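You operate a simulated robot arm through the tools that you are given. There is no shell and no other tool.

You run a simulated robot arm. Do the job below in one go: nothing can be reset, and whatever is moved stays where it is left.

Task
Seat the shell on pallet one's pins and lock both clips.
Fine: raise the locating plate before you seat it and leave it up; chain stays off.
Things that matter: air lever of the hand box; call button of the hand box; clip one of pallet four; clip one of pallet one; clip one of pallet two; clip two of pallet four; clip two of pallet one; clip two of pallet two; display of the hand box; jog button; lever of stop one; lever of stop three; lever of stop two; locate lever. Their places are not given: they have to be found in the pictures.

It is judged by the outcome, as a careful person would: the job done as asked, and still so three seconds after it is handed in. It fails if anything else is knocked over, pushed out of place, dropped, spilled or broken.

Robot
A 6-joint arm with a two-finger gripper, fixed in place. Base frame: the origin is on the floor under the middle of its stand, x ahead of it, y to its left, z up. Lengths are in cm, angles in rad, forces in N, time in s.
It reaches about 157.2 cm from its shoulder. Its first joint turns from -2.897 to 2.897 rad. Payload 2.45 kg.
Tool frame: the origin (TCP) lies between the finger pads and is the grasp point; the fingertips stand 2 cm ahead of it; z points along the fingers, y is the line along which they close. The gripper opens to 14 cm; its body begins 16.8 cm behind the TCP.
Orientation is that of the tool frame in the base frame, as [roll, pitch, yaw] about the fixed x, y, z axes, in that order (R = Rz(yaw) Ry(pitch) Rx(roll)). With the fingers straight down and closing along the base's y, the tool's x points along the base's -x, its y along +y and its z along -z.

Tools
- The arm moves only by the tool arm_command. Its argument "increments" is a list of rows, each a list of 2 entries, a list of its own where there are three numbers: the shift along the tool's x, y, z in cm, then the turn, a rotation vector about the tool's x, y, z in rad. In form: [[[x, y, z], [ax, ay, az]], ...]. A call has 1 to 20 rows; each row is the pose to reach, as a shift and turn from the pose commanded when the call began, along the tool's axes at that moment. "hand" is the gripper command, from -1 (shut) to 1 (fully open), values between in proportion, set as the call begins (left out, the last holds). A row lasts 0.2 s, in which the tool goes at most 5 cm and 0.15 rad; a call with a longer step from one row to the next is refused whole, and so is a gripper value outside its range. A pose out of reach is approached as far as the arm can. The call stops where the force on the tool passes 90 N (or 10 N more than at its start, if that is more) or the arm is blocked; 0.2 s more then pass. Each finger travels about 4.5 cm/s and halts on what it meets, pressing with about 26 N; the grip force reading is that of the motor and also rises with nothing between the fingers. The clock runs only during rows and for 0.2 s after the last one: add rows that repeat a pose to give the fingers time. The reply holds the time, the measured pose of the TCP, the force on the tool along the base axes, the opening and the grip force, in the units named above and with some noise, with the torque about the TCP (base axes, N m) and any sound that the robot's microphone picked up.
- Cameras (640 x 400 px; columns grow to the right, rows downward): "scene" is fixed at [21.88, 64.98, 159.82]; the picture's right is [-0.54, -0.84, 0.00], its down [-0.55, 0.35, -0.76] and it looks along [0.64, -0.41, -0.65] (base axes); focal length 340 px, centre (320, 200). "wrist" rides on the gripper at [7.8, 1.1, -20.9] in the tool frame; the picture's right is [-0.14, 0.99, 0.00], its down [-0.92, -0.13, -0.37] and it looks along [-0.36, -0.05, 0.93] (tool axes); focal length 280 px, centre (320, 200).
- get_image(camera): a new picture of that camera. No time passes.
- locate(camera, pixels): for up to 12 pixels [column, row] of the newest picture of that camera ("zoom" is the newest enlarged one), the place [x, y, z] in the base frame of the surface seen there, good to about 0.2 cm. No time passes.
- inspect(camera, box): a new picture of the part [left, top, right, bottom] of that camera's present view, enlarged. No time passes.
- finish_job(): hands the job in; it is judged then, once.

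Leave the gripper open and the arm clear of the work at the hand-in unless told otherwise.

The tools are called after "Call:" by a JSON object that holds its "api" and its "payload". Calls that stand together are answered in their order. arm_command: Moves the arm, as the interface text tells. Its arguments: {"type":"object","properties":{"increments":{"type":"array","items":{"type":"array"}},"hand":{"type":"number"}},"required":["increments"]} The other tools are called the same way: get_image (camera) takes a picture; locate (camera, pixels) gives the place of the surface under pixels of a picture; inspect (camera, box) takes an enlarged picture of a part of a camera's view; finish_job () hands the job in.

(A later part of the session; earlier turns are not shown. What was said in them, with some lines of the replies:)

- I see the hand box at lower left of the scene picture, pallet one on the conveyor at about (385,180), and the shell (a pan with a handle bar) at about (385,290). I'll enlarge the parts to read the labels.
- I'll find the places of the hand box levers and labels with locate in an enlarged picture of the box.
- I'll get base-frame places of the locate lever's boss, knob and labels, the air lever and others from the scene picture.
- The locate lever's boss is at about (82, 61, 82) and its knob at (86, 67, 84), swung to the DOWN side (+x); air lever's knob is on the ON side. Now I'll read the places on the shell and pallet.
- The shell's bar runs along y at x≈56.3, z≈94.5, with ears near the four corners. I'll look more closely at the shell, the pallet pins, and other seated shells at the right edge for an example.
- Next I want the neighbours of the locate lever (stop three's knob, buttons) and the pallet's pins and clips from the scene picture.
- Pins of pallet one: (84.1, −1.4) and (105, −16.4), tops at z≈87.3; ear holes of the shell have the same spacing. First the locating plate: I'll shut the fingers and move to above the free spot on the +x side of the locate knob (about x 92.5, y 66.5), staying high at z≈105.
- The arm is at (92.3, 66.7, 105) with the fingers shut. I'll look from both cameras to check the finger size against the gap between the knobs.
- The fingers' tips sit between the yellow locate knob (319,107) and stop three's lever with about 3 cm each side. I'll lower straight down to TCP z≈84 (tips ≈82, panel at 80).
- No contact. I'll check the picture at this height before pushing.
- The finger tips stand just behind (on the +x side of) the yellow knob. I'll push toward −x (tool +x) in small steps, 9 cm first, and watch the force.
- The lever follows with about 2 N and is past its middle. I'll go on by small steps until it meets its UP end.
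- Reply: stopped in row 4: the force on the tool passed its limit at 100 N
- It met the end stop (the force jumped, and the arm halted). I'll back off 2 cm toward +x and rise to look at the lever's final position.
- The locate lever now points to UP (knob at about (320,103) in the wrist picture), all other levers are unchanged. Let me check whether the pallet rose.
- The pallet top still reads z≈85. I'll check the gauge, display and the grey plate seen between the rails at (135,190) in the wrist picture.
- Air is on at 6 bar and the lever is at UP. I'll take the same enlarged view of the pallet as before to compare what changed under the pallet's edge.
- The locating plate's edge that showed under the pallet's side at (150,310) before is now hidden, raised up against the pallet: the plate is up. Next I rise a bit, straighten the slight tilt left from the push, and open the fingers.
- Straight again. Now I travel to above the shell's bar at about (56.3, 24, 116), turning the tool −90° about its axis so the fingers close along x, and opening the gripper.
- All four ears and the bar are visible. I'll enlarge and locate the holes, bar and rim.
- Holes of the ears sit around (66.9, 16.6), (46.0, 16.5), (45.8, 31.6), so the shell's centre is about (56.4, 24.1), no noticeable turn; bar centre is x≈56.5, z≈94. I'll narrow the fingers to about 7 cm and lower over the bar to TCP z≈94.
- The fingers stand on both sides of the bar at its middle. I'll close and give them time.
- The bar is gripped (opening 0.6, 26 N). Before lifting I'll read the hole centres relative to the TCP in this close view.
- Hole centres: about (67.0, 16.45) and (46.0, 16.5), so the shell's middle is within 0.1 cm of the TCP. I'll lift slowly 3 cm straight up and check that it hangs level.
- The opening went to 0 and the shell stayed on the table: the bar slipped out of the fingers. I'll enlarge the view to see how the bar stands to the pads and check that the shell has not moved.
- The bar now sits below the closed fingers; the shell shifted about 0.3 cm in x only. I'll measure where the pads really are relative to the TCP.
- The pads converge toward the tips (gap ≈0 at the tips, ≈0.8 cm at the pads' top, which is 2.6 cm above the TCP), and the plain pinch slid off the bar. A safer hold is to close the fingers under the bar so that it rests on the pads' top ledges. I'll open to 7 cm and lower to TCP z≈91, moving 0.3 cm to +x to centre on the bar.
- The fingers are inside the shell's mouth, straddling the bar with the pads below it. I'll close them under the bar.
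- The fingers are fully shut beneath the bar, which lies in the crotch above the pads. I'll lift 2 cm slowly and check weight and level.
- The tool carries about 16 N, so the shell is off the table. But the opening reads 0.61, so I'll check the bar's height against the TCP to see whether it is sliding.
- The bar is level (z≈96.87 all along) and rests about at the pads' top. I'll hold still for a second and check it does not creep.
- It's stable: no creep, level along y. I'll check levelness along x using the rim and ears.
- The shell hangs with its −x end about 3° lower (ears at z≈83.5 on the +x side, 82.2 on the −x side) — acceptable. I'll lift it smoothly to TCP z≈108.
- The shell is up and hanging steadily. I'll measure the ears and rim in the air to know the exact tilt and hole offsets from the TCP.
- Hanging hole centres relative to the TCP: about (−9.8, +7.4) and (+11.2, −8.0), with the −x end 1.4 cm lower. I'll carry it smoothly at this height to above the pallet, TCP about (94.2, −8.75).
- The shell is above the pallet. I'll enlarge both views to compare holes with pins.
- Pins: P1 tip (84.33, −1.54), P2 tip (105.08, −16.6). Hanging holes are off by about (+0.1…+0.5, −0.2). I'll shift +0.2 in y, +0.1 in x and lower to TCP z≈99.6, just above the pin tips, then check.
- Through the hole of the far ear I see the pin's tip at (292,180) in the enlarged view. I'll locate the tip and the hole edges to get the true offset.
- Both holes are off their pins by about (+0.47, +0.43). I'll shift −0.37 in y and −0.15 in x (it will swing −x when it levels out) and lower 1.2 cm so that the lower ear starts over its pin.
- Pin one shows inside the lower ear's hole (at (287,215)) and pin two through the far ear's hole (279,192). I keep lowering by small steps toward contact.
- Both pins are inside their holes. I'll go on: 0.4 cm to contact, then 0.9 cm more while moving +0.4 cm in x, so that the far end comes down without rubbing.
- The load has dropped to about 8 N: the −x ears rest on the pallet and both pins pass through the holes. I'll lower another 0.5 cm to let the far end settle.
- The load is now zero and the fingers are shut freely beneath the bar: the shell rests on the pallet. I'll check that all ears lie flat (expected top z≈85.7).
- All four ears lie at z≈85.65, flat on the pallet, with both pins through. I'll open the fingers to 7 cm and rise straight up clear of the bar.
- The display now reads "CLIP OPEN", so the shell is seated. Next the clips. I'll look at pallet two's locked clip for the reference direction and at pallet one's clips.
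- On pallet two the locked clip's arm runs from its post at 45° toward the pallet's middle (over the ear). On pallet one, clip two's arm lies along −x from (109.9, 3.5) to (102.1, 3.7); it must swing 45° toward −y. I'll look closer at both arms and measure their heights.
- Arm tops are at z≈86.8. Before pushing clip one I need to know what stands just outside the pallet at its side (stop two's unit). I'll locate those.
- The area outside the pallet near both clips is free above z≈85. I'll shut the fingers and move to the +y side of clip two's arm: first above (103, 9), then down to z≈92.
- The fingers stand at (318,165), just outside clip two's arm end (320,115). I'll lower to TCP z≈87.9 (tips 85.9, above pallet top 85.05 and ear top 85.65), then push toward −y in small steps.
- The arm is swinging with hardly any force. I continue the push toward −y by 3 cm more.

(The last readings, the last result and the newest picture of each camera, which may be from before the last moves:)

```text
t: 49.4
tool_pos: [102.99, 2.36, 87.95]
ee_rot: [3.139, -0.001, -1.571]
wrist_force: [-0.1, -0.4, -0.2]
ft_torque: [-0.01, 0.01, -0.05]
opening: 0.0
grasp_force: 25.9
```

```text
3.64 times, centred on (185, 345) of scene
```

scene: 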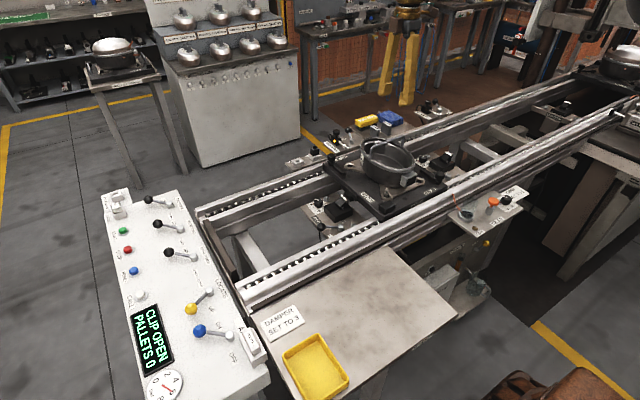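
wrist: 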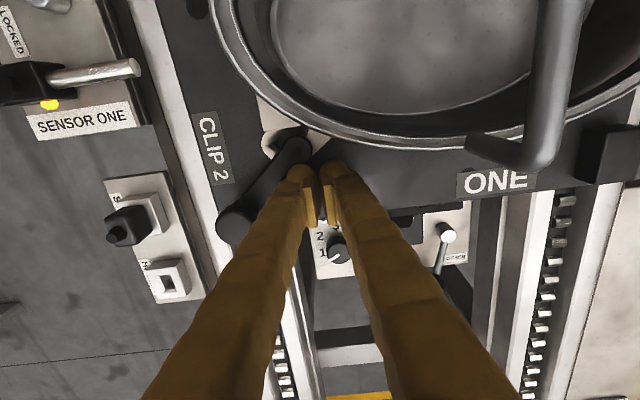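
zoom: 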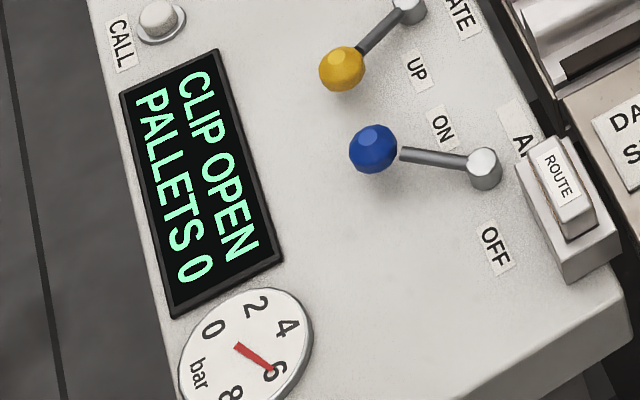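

The arm has turned about 42° and lies over the ear. I'll push a little further in fine steps to find its locked end.

Call:
{"api": "arm_command", "payload": {"increments": [[[0.25, 0, 0], [0, 0, 0]], [[0.5, 0, 0], [0, 0, 0]], [[0.75, 0, 0], [0, 0, 0]], [[1.0, 0, 0], [0, 0, 0]], [[1.0, 0, 0], [0, 0, 0]]], "hand": -1}}

Call:
{"api": "get_image", "payload": {"camera": "wrist"}}

Call:
{"api": "inspect", "payload": {"camera": "scene", "box": [310, 130, 390, 210]}}

```text
t: 50.6
tool_pos: [102.99, 1.31, 87.84]
ee_rot: [3.139, -0.002, -1.569]
wrist_force: [-1.7, 2.7, 1.1]
ft_torque: [0.01, 0.0, 0.03]
opening: 0.0
grasp_force: 26.6
```

```text
taken
```

wrist: 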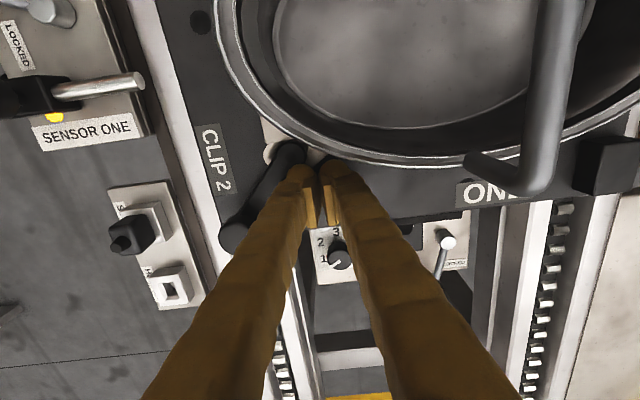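

```text
5.00 times, centred on (350, 170) of scene
```

zoom: 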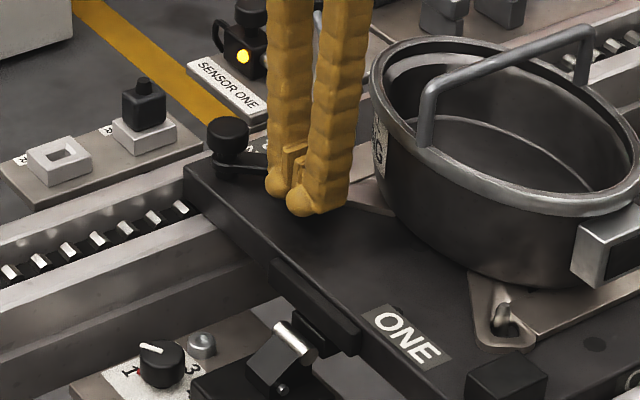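

The force now rises to about 3 N, so it may be at its end. I'll push 0.3 cm more to confirm.

Call:
{"api": "arm_command", "payload": {"increments": [[[0.15, 0, 0], [0, 0, 0]], [[0.3, 0, 0], [0, 0, 0]], [[0.3, 0, 0], [0, 0, 0]]], "hand": -1}}

Call:
{"api": "inspect", "payload": {"camera": "wrist", "box": [200, 110, 360, 270]}}

```text
t: 51.4
tool_pos: [102.99, 1.05, 87.98]
ee_rot: [3.14, 0.0, -1.571]
wrist_force: [-2.1, 6.0, 1.3]
ft_torque: [0.06, 0.03, 0.03]
opening: 0.01
grasp_force: 26.0
```

```text
2.50 times, centred on (280, 190) of wrist
```

zoom: 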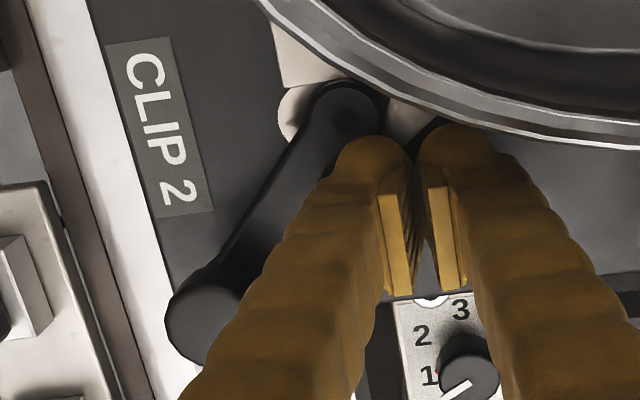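

The force climbs to 6 N: the arm is against something firm. I'll back off +y, rise, and inspect the clip's position.

Call:
{"api": "arm_command", "payload": {"increments": [[[-0.8, 0, 0], [0, 0, 0]], [[-2, 0, 0], [0, 0, 0]], [[-2.5, 0, -2], [0, 0, 0]], [[-2.5, 0, -6], [0, 0, 0]], [[-2.5, 0, -10], [0, 0, 0]], [[-2.5, 0, -14], [0, 0, 0]], [[-2.5, 0, -18], [0, 0, 0]], [[-2.5, 0, -22], [0, 0, 0]], [[-2.5, 0, -22], [0, 0, 0]]], "hand": -1}}

Call:
{"api": "get_image", "payload": {"camera": "wrist"}}

Call:
{"api": "inspect", "payload": {"camera": "scene", "box": [310, 130, 390, 210]}}

Call:
{"api": "locate", "payload": {"camera": "zoom", "pixels": [[228, 130], [235, 160], [270, 165], [300, 170], [320, 180]]}}

```text
t: 53.4
tool_pos: [103.25, 3.64, 110.0]
ee_rot: [3.14, -0.001, -1.57]
wrist_force: [0.6, -0.2, -0.3]
ft_torque: [0.0, 0.0, -0.02]
opening: 0.0
grasp_force: 25.8
```

```text
taken
```

wrist: 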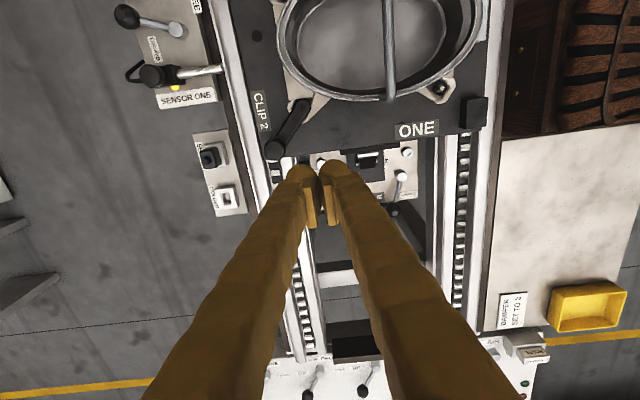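

```text
5.00 times, centred on (350, 170) of scene
```

zoom: 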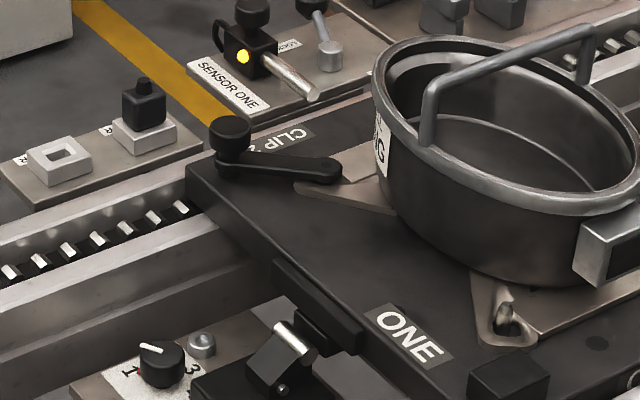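

```text
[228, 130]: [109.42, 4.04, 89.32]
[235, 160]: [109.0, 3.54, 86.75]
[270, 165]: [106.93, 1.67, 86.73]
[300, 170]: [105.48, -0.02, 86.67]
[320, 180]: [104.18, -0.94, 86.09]
```

Clip two's arm now lies at 45° over the ear, same as on pallet two. I'll verify its end and the shell's place in the wrist view.

Call:
{"api": "inspect", "payload": {"camera": "wrist", "box": [240, 60, 340, 180]}}

Call:
{"api": "locate", "payload": {"camera": "zoom", "pixels": [[195, 315], [290, 130], [250, 210], [275, 110], [310, 155], [265, 215], [235, 205]]}}

Call:
{"api": "inspect", "payload": {"camera": "scene", "box": [120, 290, 250, 400]}}

```text
3.33 times, centred on (290, 120) of wrist
```

zoom: 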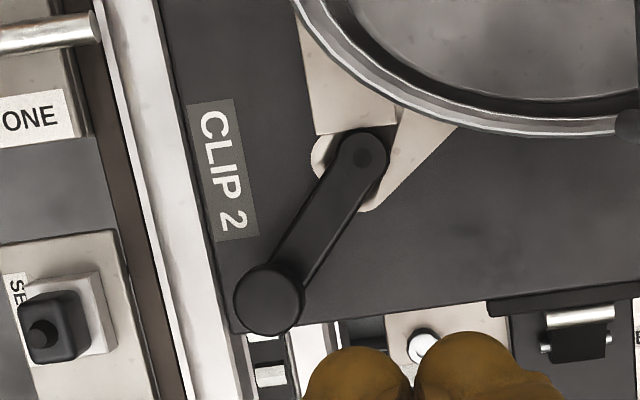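

```text
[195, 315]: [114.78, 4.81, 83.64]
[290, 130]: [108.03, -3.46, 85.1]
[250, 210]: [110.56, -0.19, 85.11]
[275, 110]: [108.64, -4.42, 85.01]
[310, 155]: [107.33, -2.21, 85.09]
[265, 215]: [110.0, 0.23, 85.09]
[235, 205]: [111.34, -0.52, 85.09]
```

```text
3.64 times, centred on (185, 345) of scene
```

zoom: 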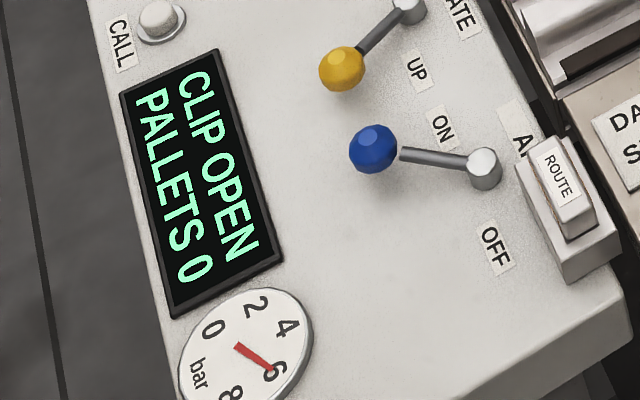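

Clip two's end covers the ear. The display still reads CLIP OPEN because clip one is left. I'll travel over the shell (tips at z≈106, bar top 99.6) to the −y side of clip one's arm, at about (86.4, −27), and lower to z≈92.

Call:
{"api": "arm_command", "payload": {"increments": [[[3.82, 2.11, 0.25], [0, 0, 0]], [[7.64, 4.21, 0.5], [0, 0, 0]], [[11.45, 6.32, 0.75], [0, 0, 0]], [[15.27, 8.43, 1], [0, 0, 0]], [[19.09, 10.53, 1.25], [0, 0, 0]], [[22.91, 12.64, 1.5], [0, 0, 0]], [[26.72, 14.74, 1.75], [0, 0, 0]], [[30.54, 16.85, 2], [0, 0, 0]], [[30.54, 16.85, 6], [0, 0, 0]], [[30.54, 16.85, 10], [0, 0, 0]], [[30.54, 16.85, 14], [0, 0, 0]], [[30.54, 16.85, 17], [0, 0, 0]], [[30.54, 16.85, 18], [0, 0, 0]], [[30.54, 16.85, 18], [0, 0, 0]]], "hand": -1}}

Call:
{"api": "get_image", "payload": {"camera": "wrist"}}

Call:
{"api": "inspect", "payload": {"camera": "scene", "box": [370, 100, 490, 220]}}

```text
t: 56.4
tool_pos: [86.39, -26.94, 91.95]
ee_rot: [3.141, -0.002, -1.572]
wrist_force: [0.2, 0.0, -0.7]
ft_torque: [0.03, 0.02, -0.02]
opening: 0.0
grasp_force: 25.8
```

```text
taken
```

wrist: 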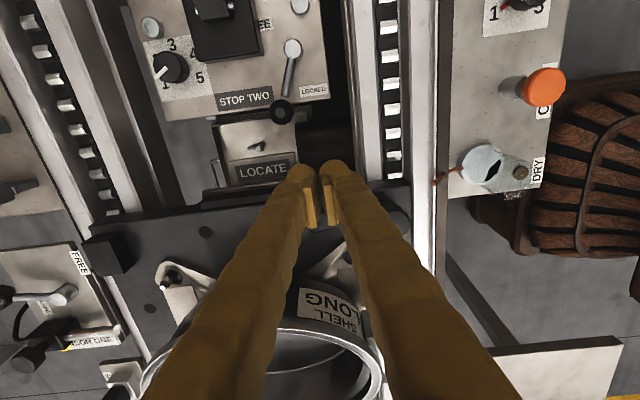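

```text
3.33 times, centred on (430, 160) of scene
```

zoom: 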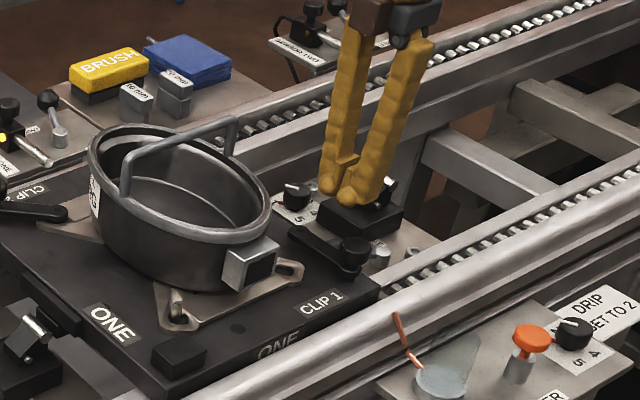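

A plate labelled LOCATE shows beside the fingers at (262,170). I'll check its height before going lower.

Call:
{"api": "locate", "payload": {"camera": "wrist", "pixels": [[262, 170], [255, 145], [235, 200], [282, 112], [295, 160], [350, 150], [375, 185], [395, 215], [300, 185], [230, 130]]}}

Call:
{"api": "inspect", "payload": {"camera": "wrist", "box": [190, 100, 430, 250]}}

```text
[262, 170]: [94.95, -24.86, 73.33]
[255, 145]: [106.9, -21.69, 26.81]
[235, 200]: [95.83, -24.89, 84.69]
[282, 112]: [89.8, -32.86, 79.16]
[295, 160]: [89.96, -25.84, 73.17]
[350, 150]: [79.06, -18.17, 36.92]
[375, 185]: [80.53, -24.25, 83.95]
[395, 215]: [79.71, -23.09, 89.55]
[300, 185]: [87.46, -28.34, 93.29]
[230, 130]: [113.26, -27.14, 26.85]
```

```text
2.67 times, centred on (310, 175) of wrist
```

zoom: 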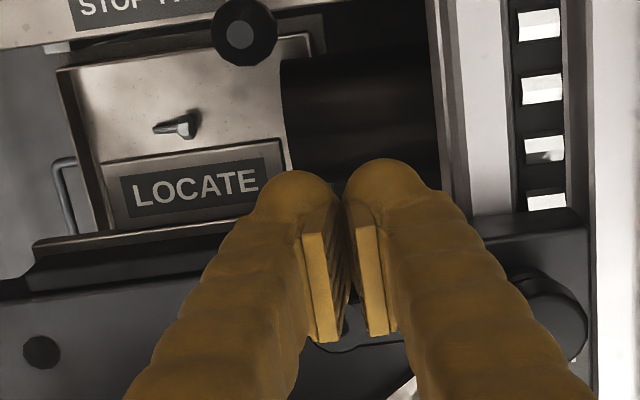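

The LOCATE plate lies at z≈73 and stop two's knob at z≈79, far below. I'll lower to TCP z≈87.9 and push toward +y (tool −x) in small steps.

Call:
{"api": "arm_command", "payload": {"increments": [[[0, 0, 1.5], [0, 0, 0]], [[0, 0, 3], [0, 0, 0]], [[0, 0, 4.05], [0, 0, 0]], [[-0.6, 0, 4.05], [0, 0, 0]], [[-1.2, 0, 4.05], [0, 0, 0]], [[-1.8, 0, 4.05], [0, 0, 0]], [[-2.4, 0, 4.05], [0, 0, 0]], [[-3.0, 0, 4.05], [0, 0, 0]], [[-3.6, 0, 4.05], [0, 0, 0]], [[-4.2, 0, 4.05], [0, 0, 0]], [[-4.2, 0, 4.05], [0, 0, 0]]], "hand": -1}}

Call:
{"api": "inspect", "payload": {"camera": "scene", "box": [380, 120, 480, 220]}}

Call:
{"api": "get_image", "payload": {"camera": "wrist"}}

```text
t: 58.8
tool_pos: [86.23, -22.78, 87.91]
ee_rot: [3.14, -0.002, -1.568]
wrist_force: [-0.6, 0.0, -0.4]
ft_torque: [-0.04, 0.03, 0.0]
opening: 0.0
grasp_force: 26.5
```

```text
4.00 times, centred on (430, 170) of scene
```

zoom: 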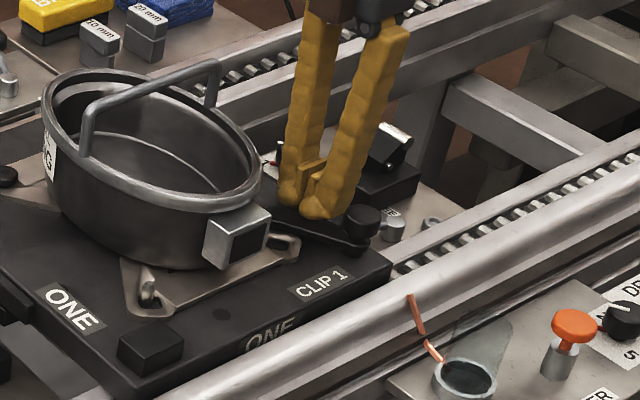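

```text
taken
```

wrist: 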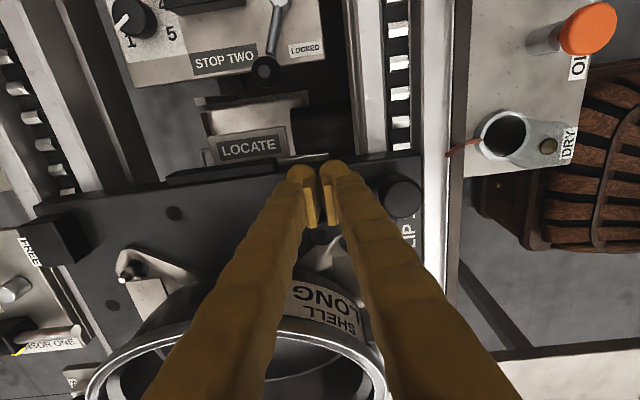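

Contact is light; the arm is beginning to swing. I continue 2.5 cm toward +y.

Call:
{"api": "arm_command", "payload": {"increments": [[[-0.5, 0, 0], [0, 0, 0]], [[-1.0, 0, 0], [0, 0, 0]], [[-1.5, 0, 0], [0, 0, 0]], [[-2.0, 0, 0], [0, 0, 0]], [[-2.5, 0, 0], [0, 0, 0]], [[-2.5, 0, 0], [0, 0, 0]]], "hand": -1}}

Call:
{"api": "inspect", "payload": {"camera": "scene", "box": [380, 120, 480, 220]}}

Call:
{"api": "get_image", "payload": {"camera": "wrist"}}

```text
t: 60.2
tool_pos: [86.25, -20.42, 88.02]
ee_rot: [-3.141, -0.001, -1.57]
wrist_force: [2.0, -2.8, 2.3]
ft_torque: [0.01, 0.02, -0.02]
opening: 0.0
grasp_force: 26.0
```

```text
4.00 times, centred on (430, 170) of scene
```

zoom: 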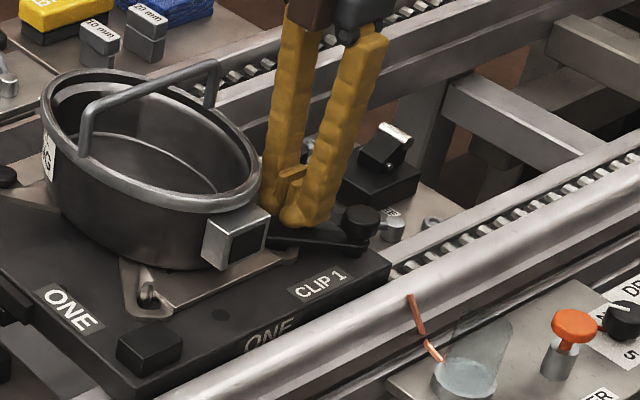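

```text
taken
```

wrist: 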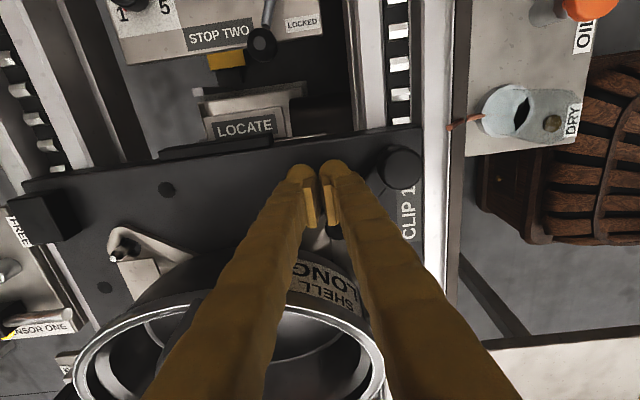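

Force is about 3 N now. I'll measure the arm's present angle before continuing.

Call:
{"api": "inspect", "payload": {"camera": "scene", "box": [420, 155, 480, 200]}}

Call:
{"api": "locate", "payload": {"camera": "zoom", "pixels": [[135, 230], [180, 225], [100, 235], [70, 235], [220, 200], [190, 245], [60, 220], [250, 150]]}}

```text
8.89 times, centred on (450, 178) of scene
```

zoom: 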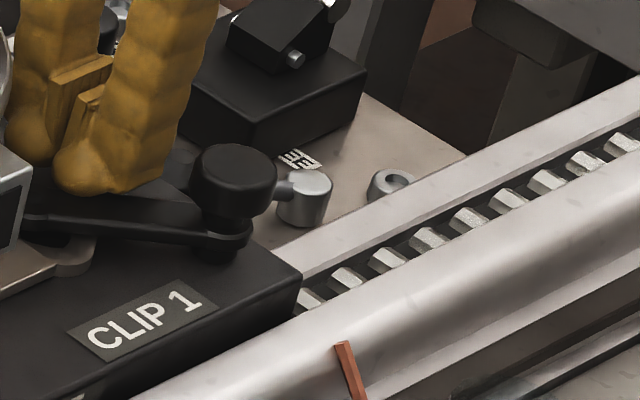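

```text
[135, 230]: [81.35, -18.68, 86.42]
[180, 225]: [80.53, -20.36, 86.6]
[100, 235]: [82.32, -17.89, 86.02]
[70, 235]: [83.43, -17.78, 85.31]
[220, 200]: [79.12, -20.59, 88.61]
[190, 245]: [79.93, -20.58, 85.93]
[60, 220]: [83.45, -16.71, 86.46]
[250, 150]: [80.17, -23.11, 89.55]
```

The arm is at about 43°. I'll push a little further in fine steps to its end, as with clip two.

Call:
{"api": "arm_command", "payload": {"increments": [[[-0.2, 0, 0], [0, 0, 0]], [[-0.4, 0, 0], [0, 0, 0]], [[-0.4, 0, 0], [0, 0, 0]]], "hand": -1}}

Call:
{"api": "inspect", "payload": {"camera": "scene", "box": [120, 290, 250, 400]}}

Call:
{"api": "inspect", "payload": {"camera": "scene", "box": [400, 140, 480, 200]}}

```text
t: 61.0
tool_pos: [86.26, -19.99, 87.83]
ee_rot: [-3.141, -0.001, -1.573]
wrist_force: [6.0, -13.9, 5.1]
ft_torque: [-0.09, -0.04, 0.12]
opening: 0.01
grasp_force: 25.8
```

```text
3.64 times, centred on (185, 345) of scene
```

zoom: 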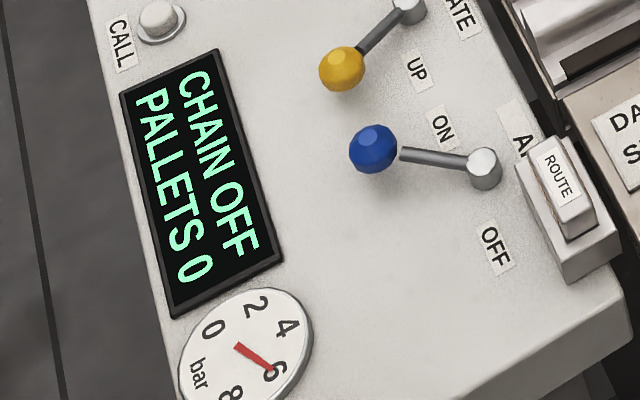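

```text
6.67 times, centred on (440, 170) of scene
```

zoom: 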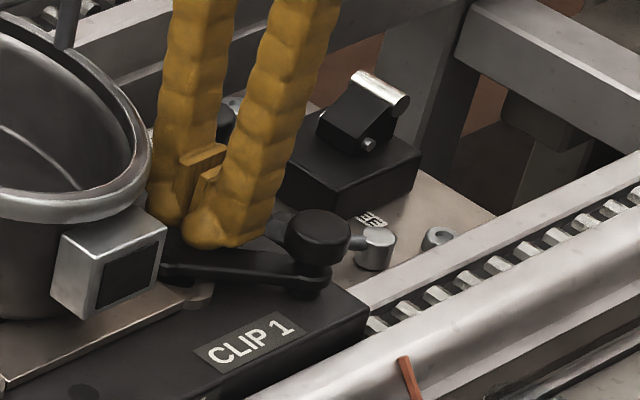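

The display went back to "CHAIN OFF" (no more CLIP OPEN) and the force rises against the end: clip one is locked. I back off toward −y and rise straight up.

Call:
{"api": "arm_command", "payload": {"increments": [[[0.5, 0, 0], [0, 0, 0]], [[1.5, 0, 0], [0, 0, 0]], [[2.5, 0, -0.5], [0, 0, 0]], [[2.5, 0, -3], [0, 0, 0]], [[2.5, 0, -7], [0, 0, 0]], [[2.5, 0, -11], [0, 0, 0]], [[2.5, 0, -15], [0, 0, 0]], [[2.5, 0, -19], [0, 0, 0]], [[2.5, 0, -23], [0, 0, 0]], [[2.5, 0, -27], [0, 0, 0]], [[2.5, 0, -27], [0, 0, 0]]], "hand": -1}}

Call:
{"api": "get_image", "payload": {"camera": "wrist"}}

Call:
{"api": "get_image", "payload": {"camera": "scene"}}

Call:
{"api": "inspect", "payload": {"camera": "scene", "box": [310, 120, 470, 230]}}

```text
t: 63.4
tool_pos: [86.14, -22.44, 114.99]
ee_rot: [3.141, 0.0, -1.571]
wrist_force: [0.0, -1.1, 0.3]
ft_torque: [-0.03, -0.05, -0.01]
opening: 0.0
grasp_force: 26.1
```

```text
taken
```

wrist: 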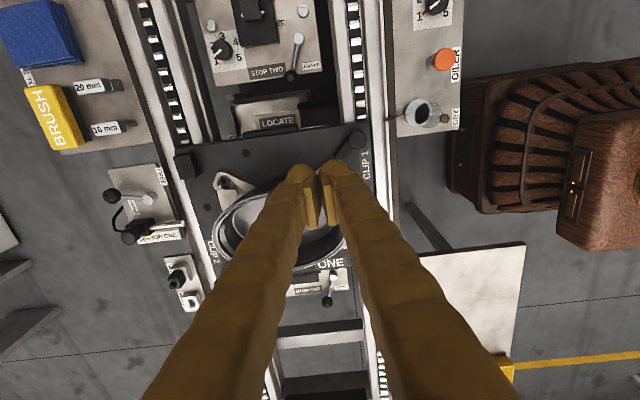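

```text
taken
```

scene: 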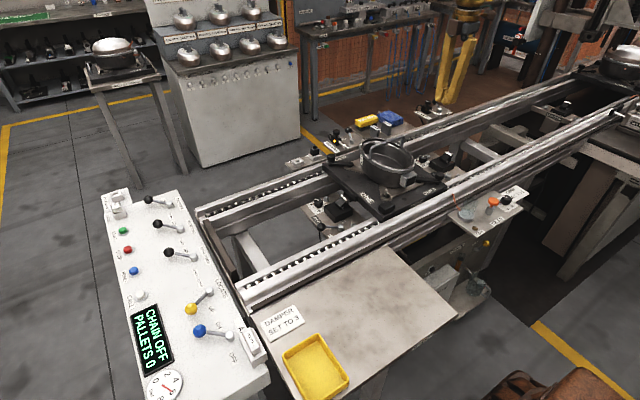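

```text
3.64 times, centred on (390, 175) of scene
```

zoom: 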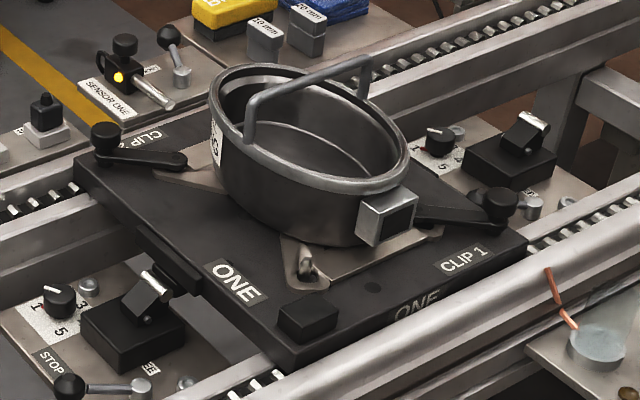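

Both clips lie over their ears. I'll move the arm back to its starting area, opening the gripper, then check everything once more from above.

Call:
{"api": "arm_command", "payload": {"increments": [[[-3.1, 2.86, -0.63], [0, 0, 0]], [[-6.2, 5.73, -1.25], [0, 0, 0]], [[-9.3, 8.59, -1.88], [0, 0, 0]], [[-12.4, 11.45, -2.5], [0, 0, 0]], [[-15.5, 14.31, -3.13], [0, 0, 0]], [[-18.6, 17.18, -3.75], [0, 0, 0]], [[-21.7, 20.04, -4.38], [0, 0, 0]], [[-24.8, 22.9, -5], [0, 0, 0]], [[-24.8, 22.9, -5], [0, 0, 0]], [[-24.8, 22.9, -5], [0, 0, 0]]], "hand": 1}}

Call:
{"api": "get_image", "payload": {"camera": "wrist"}}

Call:
{"api": "get_image", "payload": {"camera": "scene"}}

Call:
{"api": "inspect", "payload": {"camera": "scene", "box": [325, 130, 455, 225]}}

Call:
{"api": "locate", "payload": {"camera": "zoom", "pixels": [[62, 115], [100, 140], [145, 147], [520, 208], [470, 215], [430, 215], [285, 290], [255, 265], [270, 275], [150, 165], [440, 240]]}}

```text
t: 65.6
tool_pos: [63.45, 2.47, 119.89]
ee_rot: [3.138, -0.002, -1.572]
wrist_force: [-1.0, -0.7, 0.1]
ft_torque: [-0.04, -0.01, -0.01]
opening: 14.0
grasp_force: 0.0
```

```text
taken
```

wrist: 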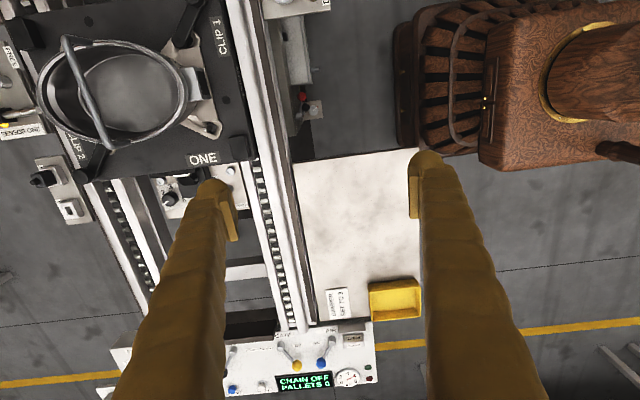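

```text
taken
```

scene: 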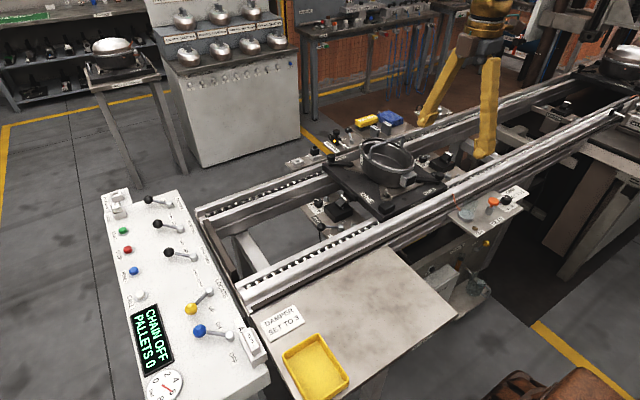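

```text
4.21 times, centred on (390, 178) of scene
```

zoom: 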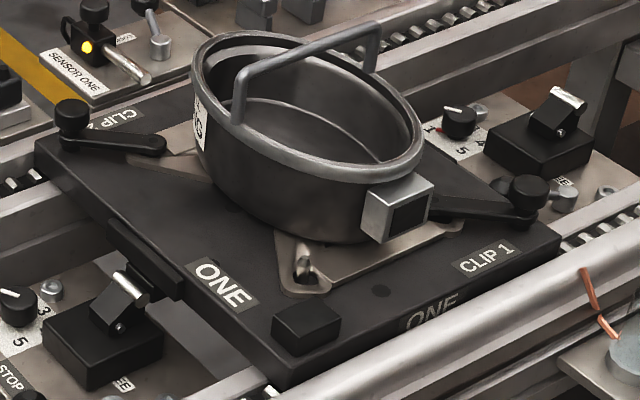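

```text
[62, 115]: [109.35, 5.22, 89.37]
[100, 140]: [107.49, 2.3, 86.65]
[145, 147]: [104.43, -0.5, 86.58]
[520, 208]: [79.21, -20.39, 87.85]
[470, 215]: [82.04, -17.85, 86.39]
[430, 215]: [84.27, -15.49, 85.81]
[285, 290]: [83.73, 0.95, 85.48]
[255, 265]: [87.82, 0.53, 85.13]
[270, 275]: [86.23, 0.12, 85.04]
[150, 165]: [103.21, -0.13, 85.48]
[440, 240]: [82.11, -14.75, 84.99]
```

Everything looks right: display CHAIN OFF, locate lever UP, both clips over the ears. One last close look at clip one and the pin from the wrist camera.

Call:
{"api": "inspect", "payload": {"camera": "wrist", "box": [0, 0, 260, 180]}}

Call:
{"api": "inspect", "payload": {"camera": "scene", "box": [90, 180, 290, 400]}}

```text
2.22 times, centred on (130, 90) of wrist
```

zoom: 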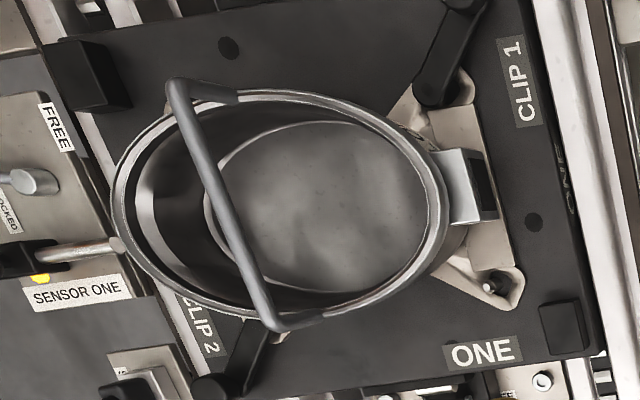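

```text
1.82 times, centred on (190, 290) of scene
```

zoom: 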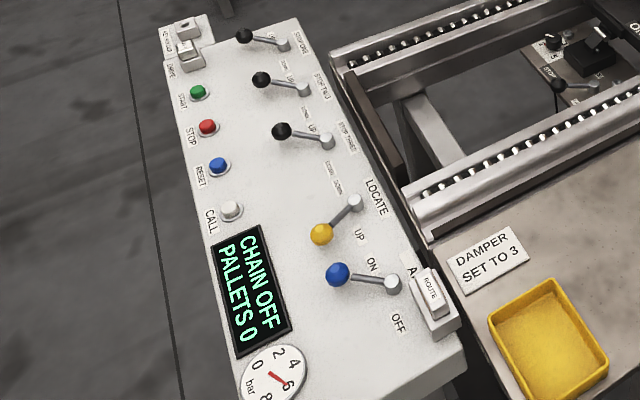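

Both clips cover their ears, the pin stands in its hole, the locate lever is at UP, air is on, the chain is off, the other levers look as they did at the start, and the arm is clear with the gripper open. I hand the job in.

Call:
{"api": "finish_job", "payload": {}}

```text
The job is handed in.
```

The shell is seated on pallet one's pins and both clips are locked. I raised the locating plate before seating it and left it up, and the chain stayed off.

- **Locating plate:** the locate lever is at UP with the air on at 6 bar. The plate's edge, visible under the pallet before, disappeared once the lever was up. The pallet top itself did not rise by a measurable amount.
- **Shell:** all four ears lay flat on the pallet when I set it down, with a pin through each of the two diagonal holes. My first lift slipped off the bar. That shifted the shell about 0.3 cm on the table, and it was not dropped. I then carried it with the fingers closed under the bar.
- **Clips:** both arms sit at about 45° over their ears, matching the one clip I could see on pallet two. The hand box display read "CLIP OPEN" once the shell was seated and went back to "CHAIN OFF" after clip one locked.

The other hand box levers look as they did at the start. The arm is clear of the work with the gripper open.
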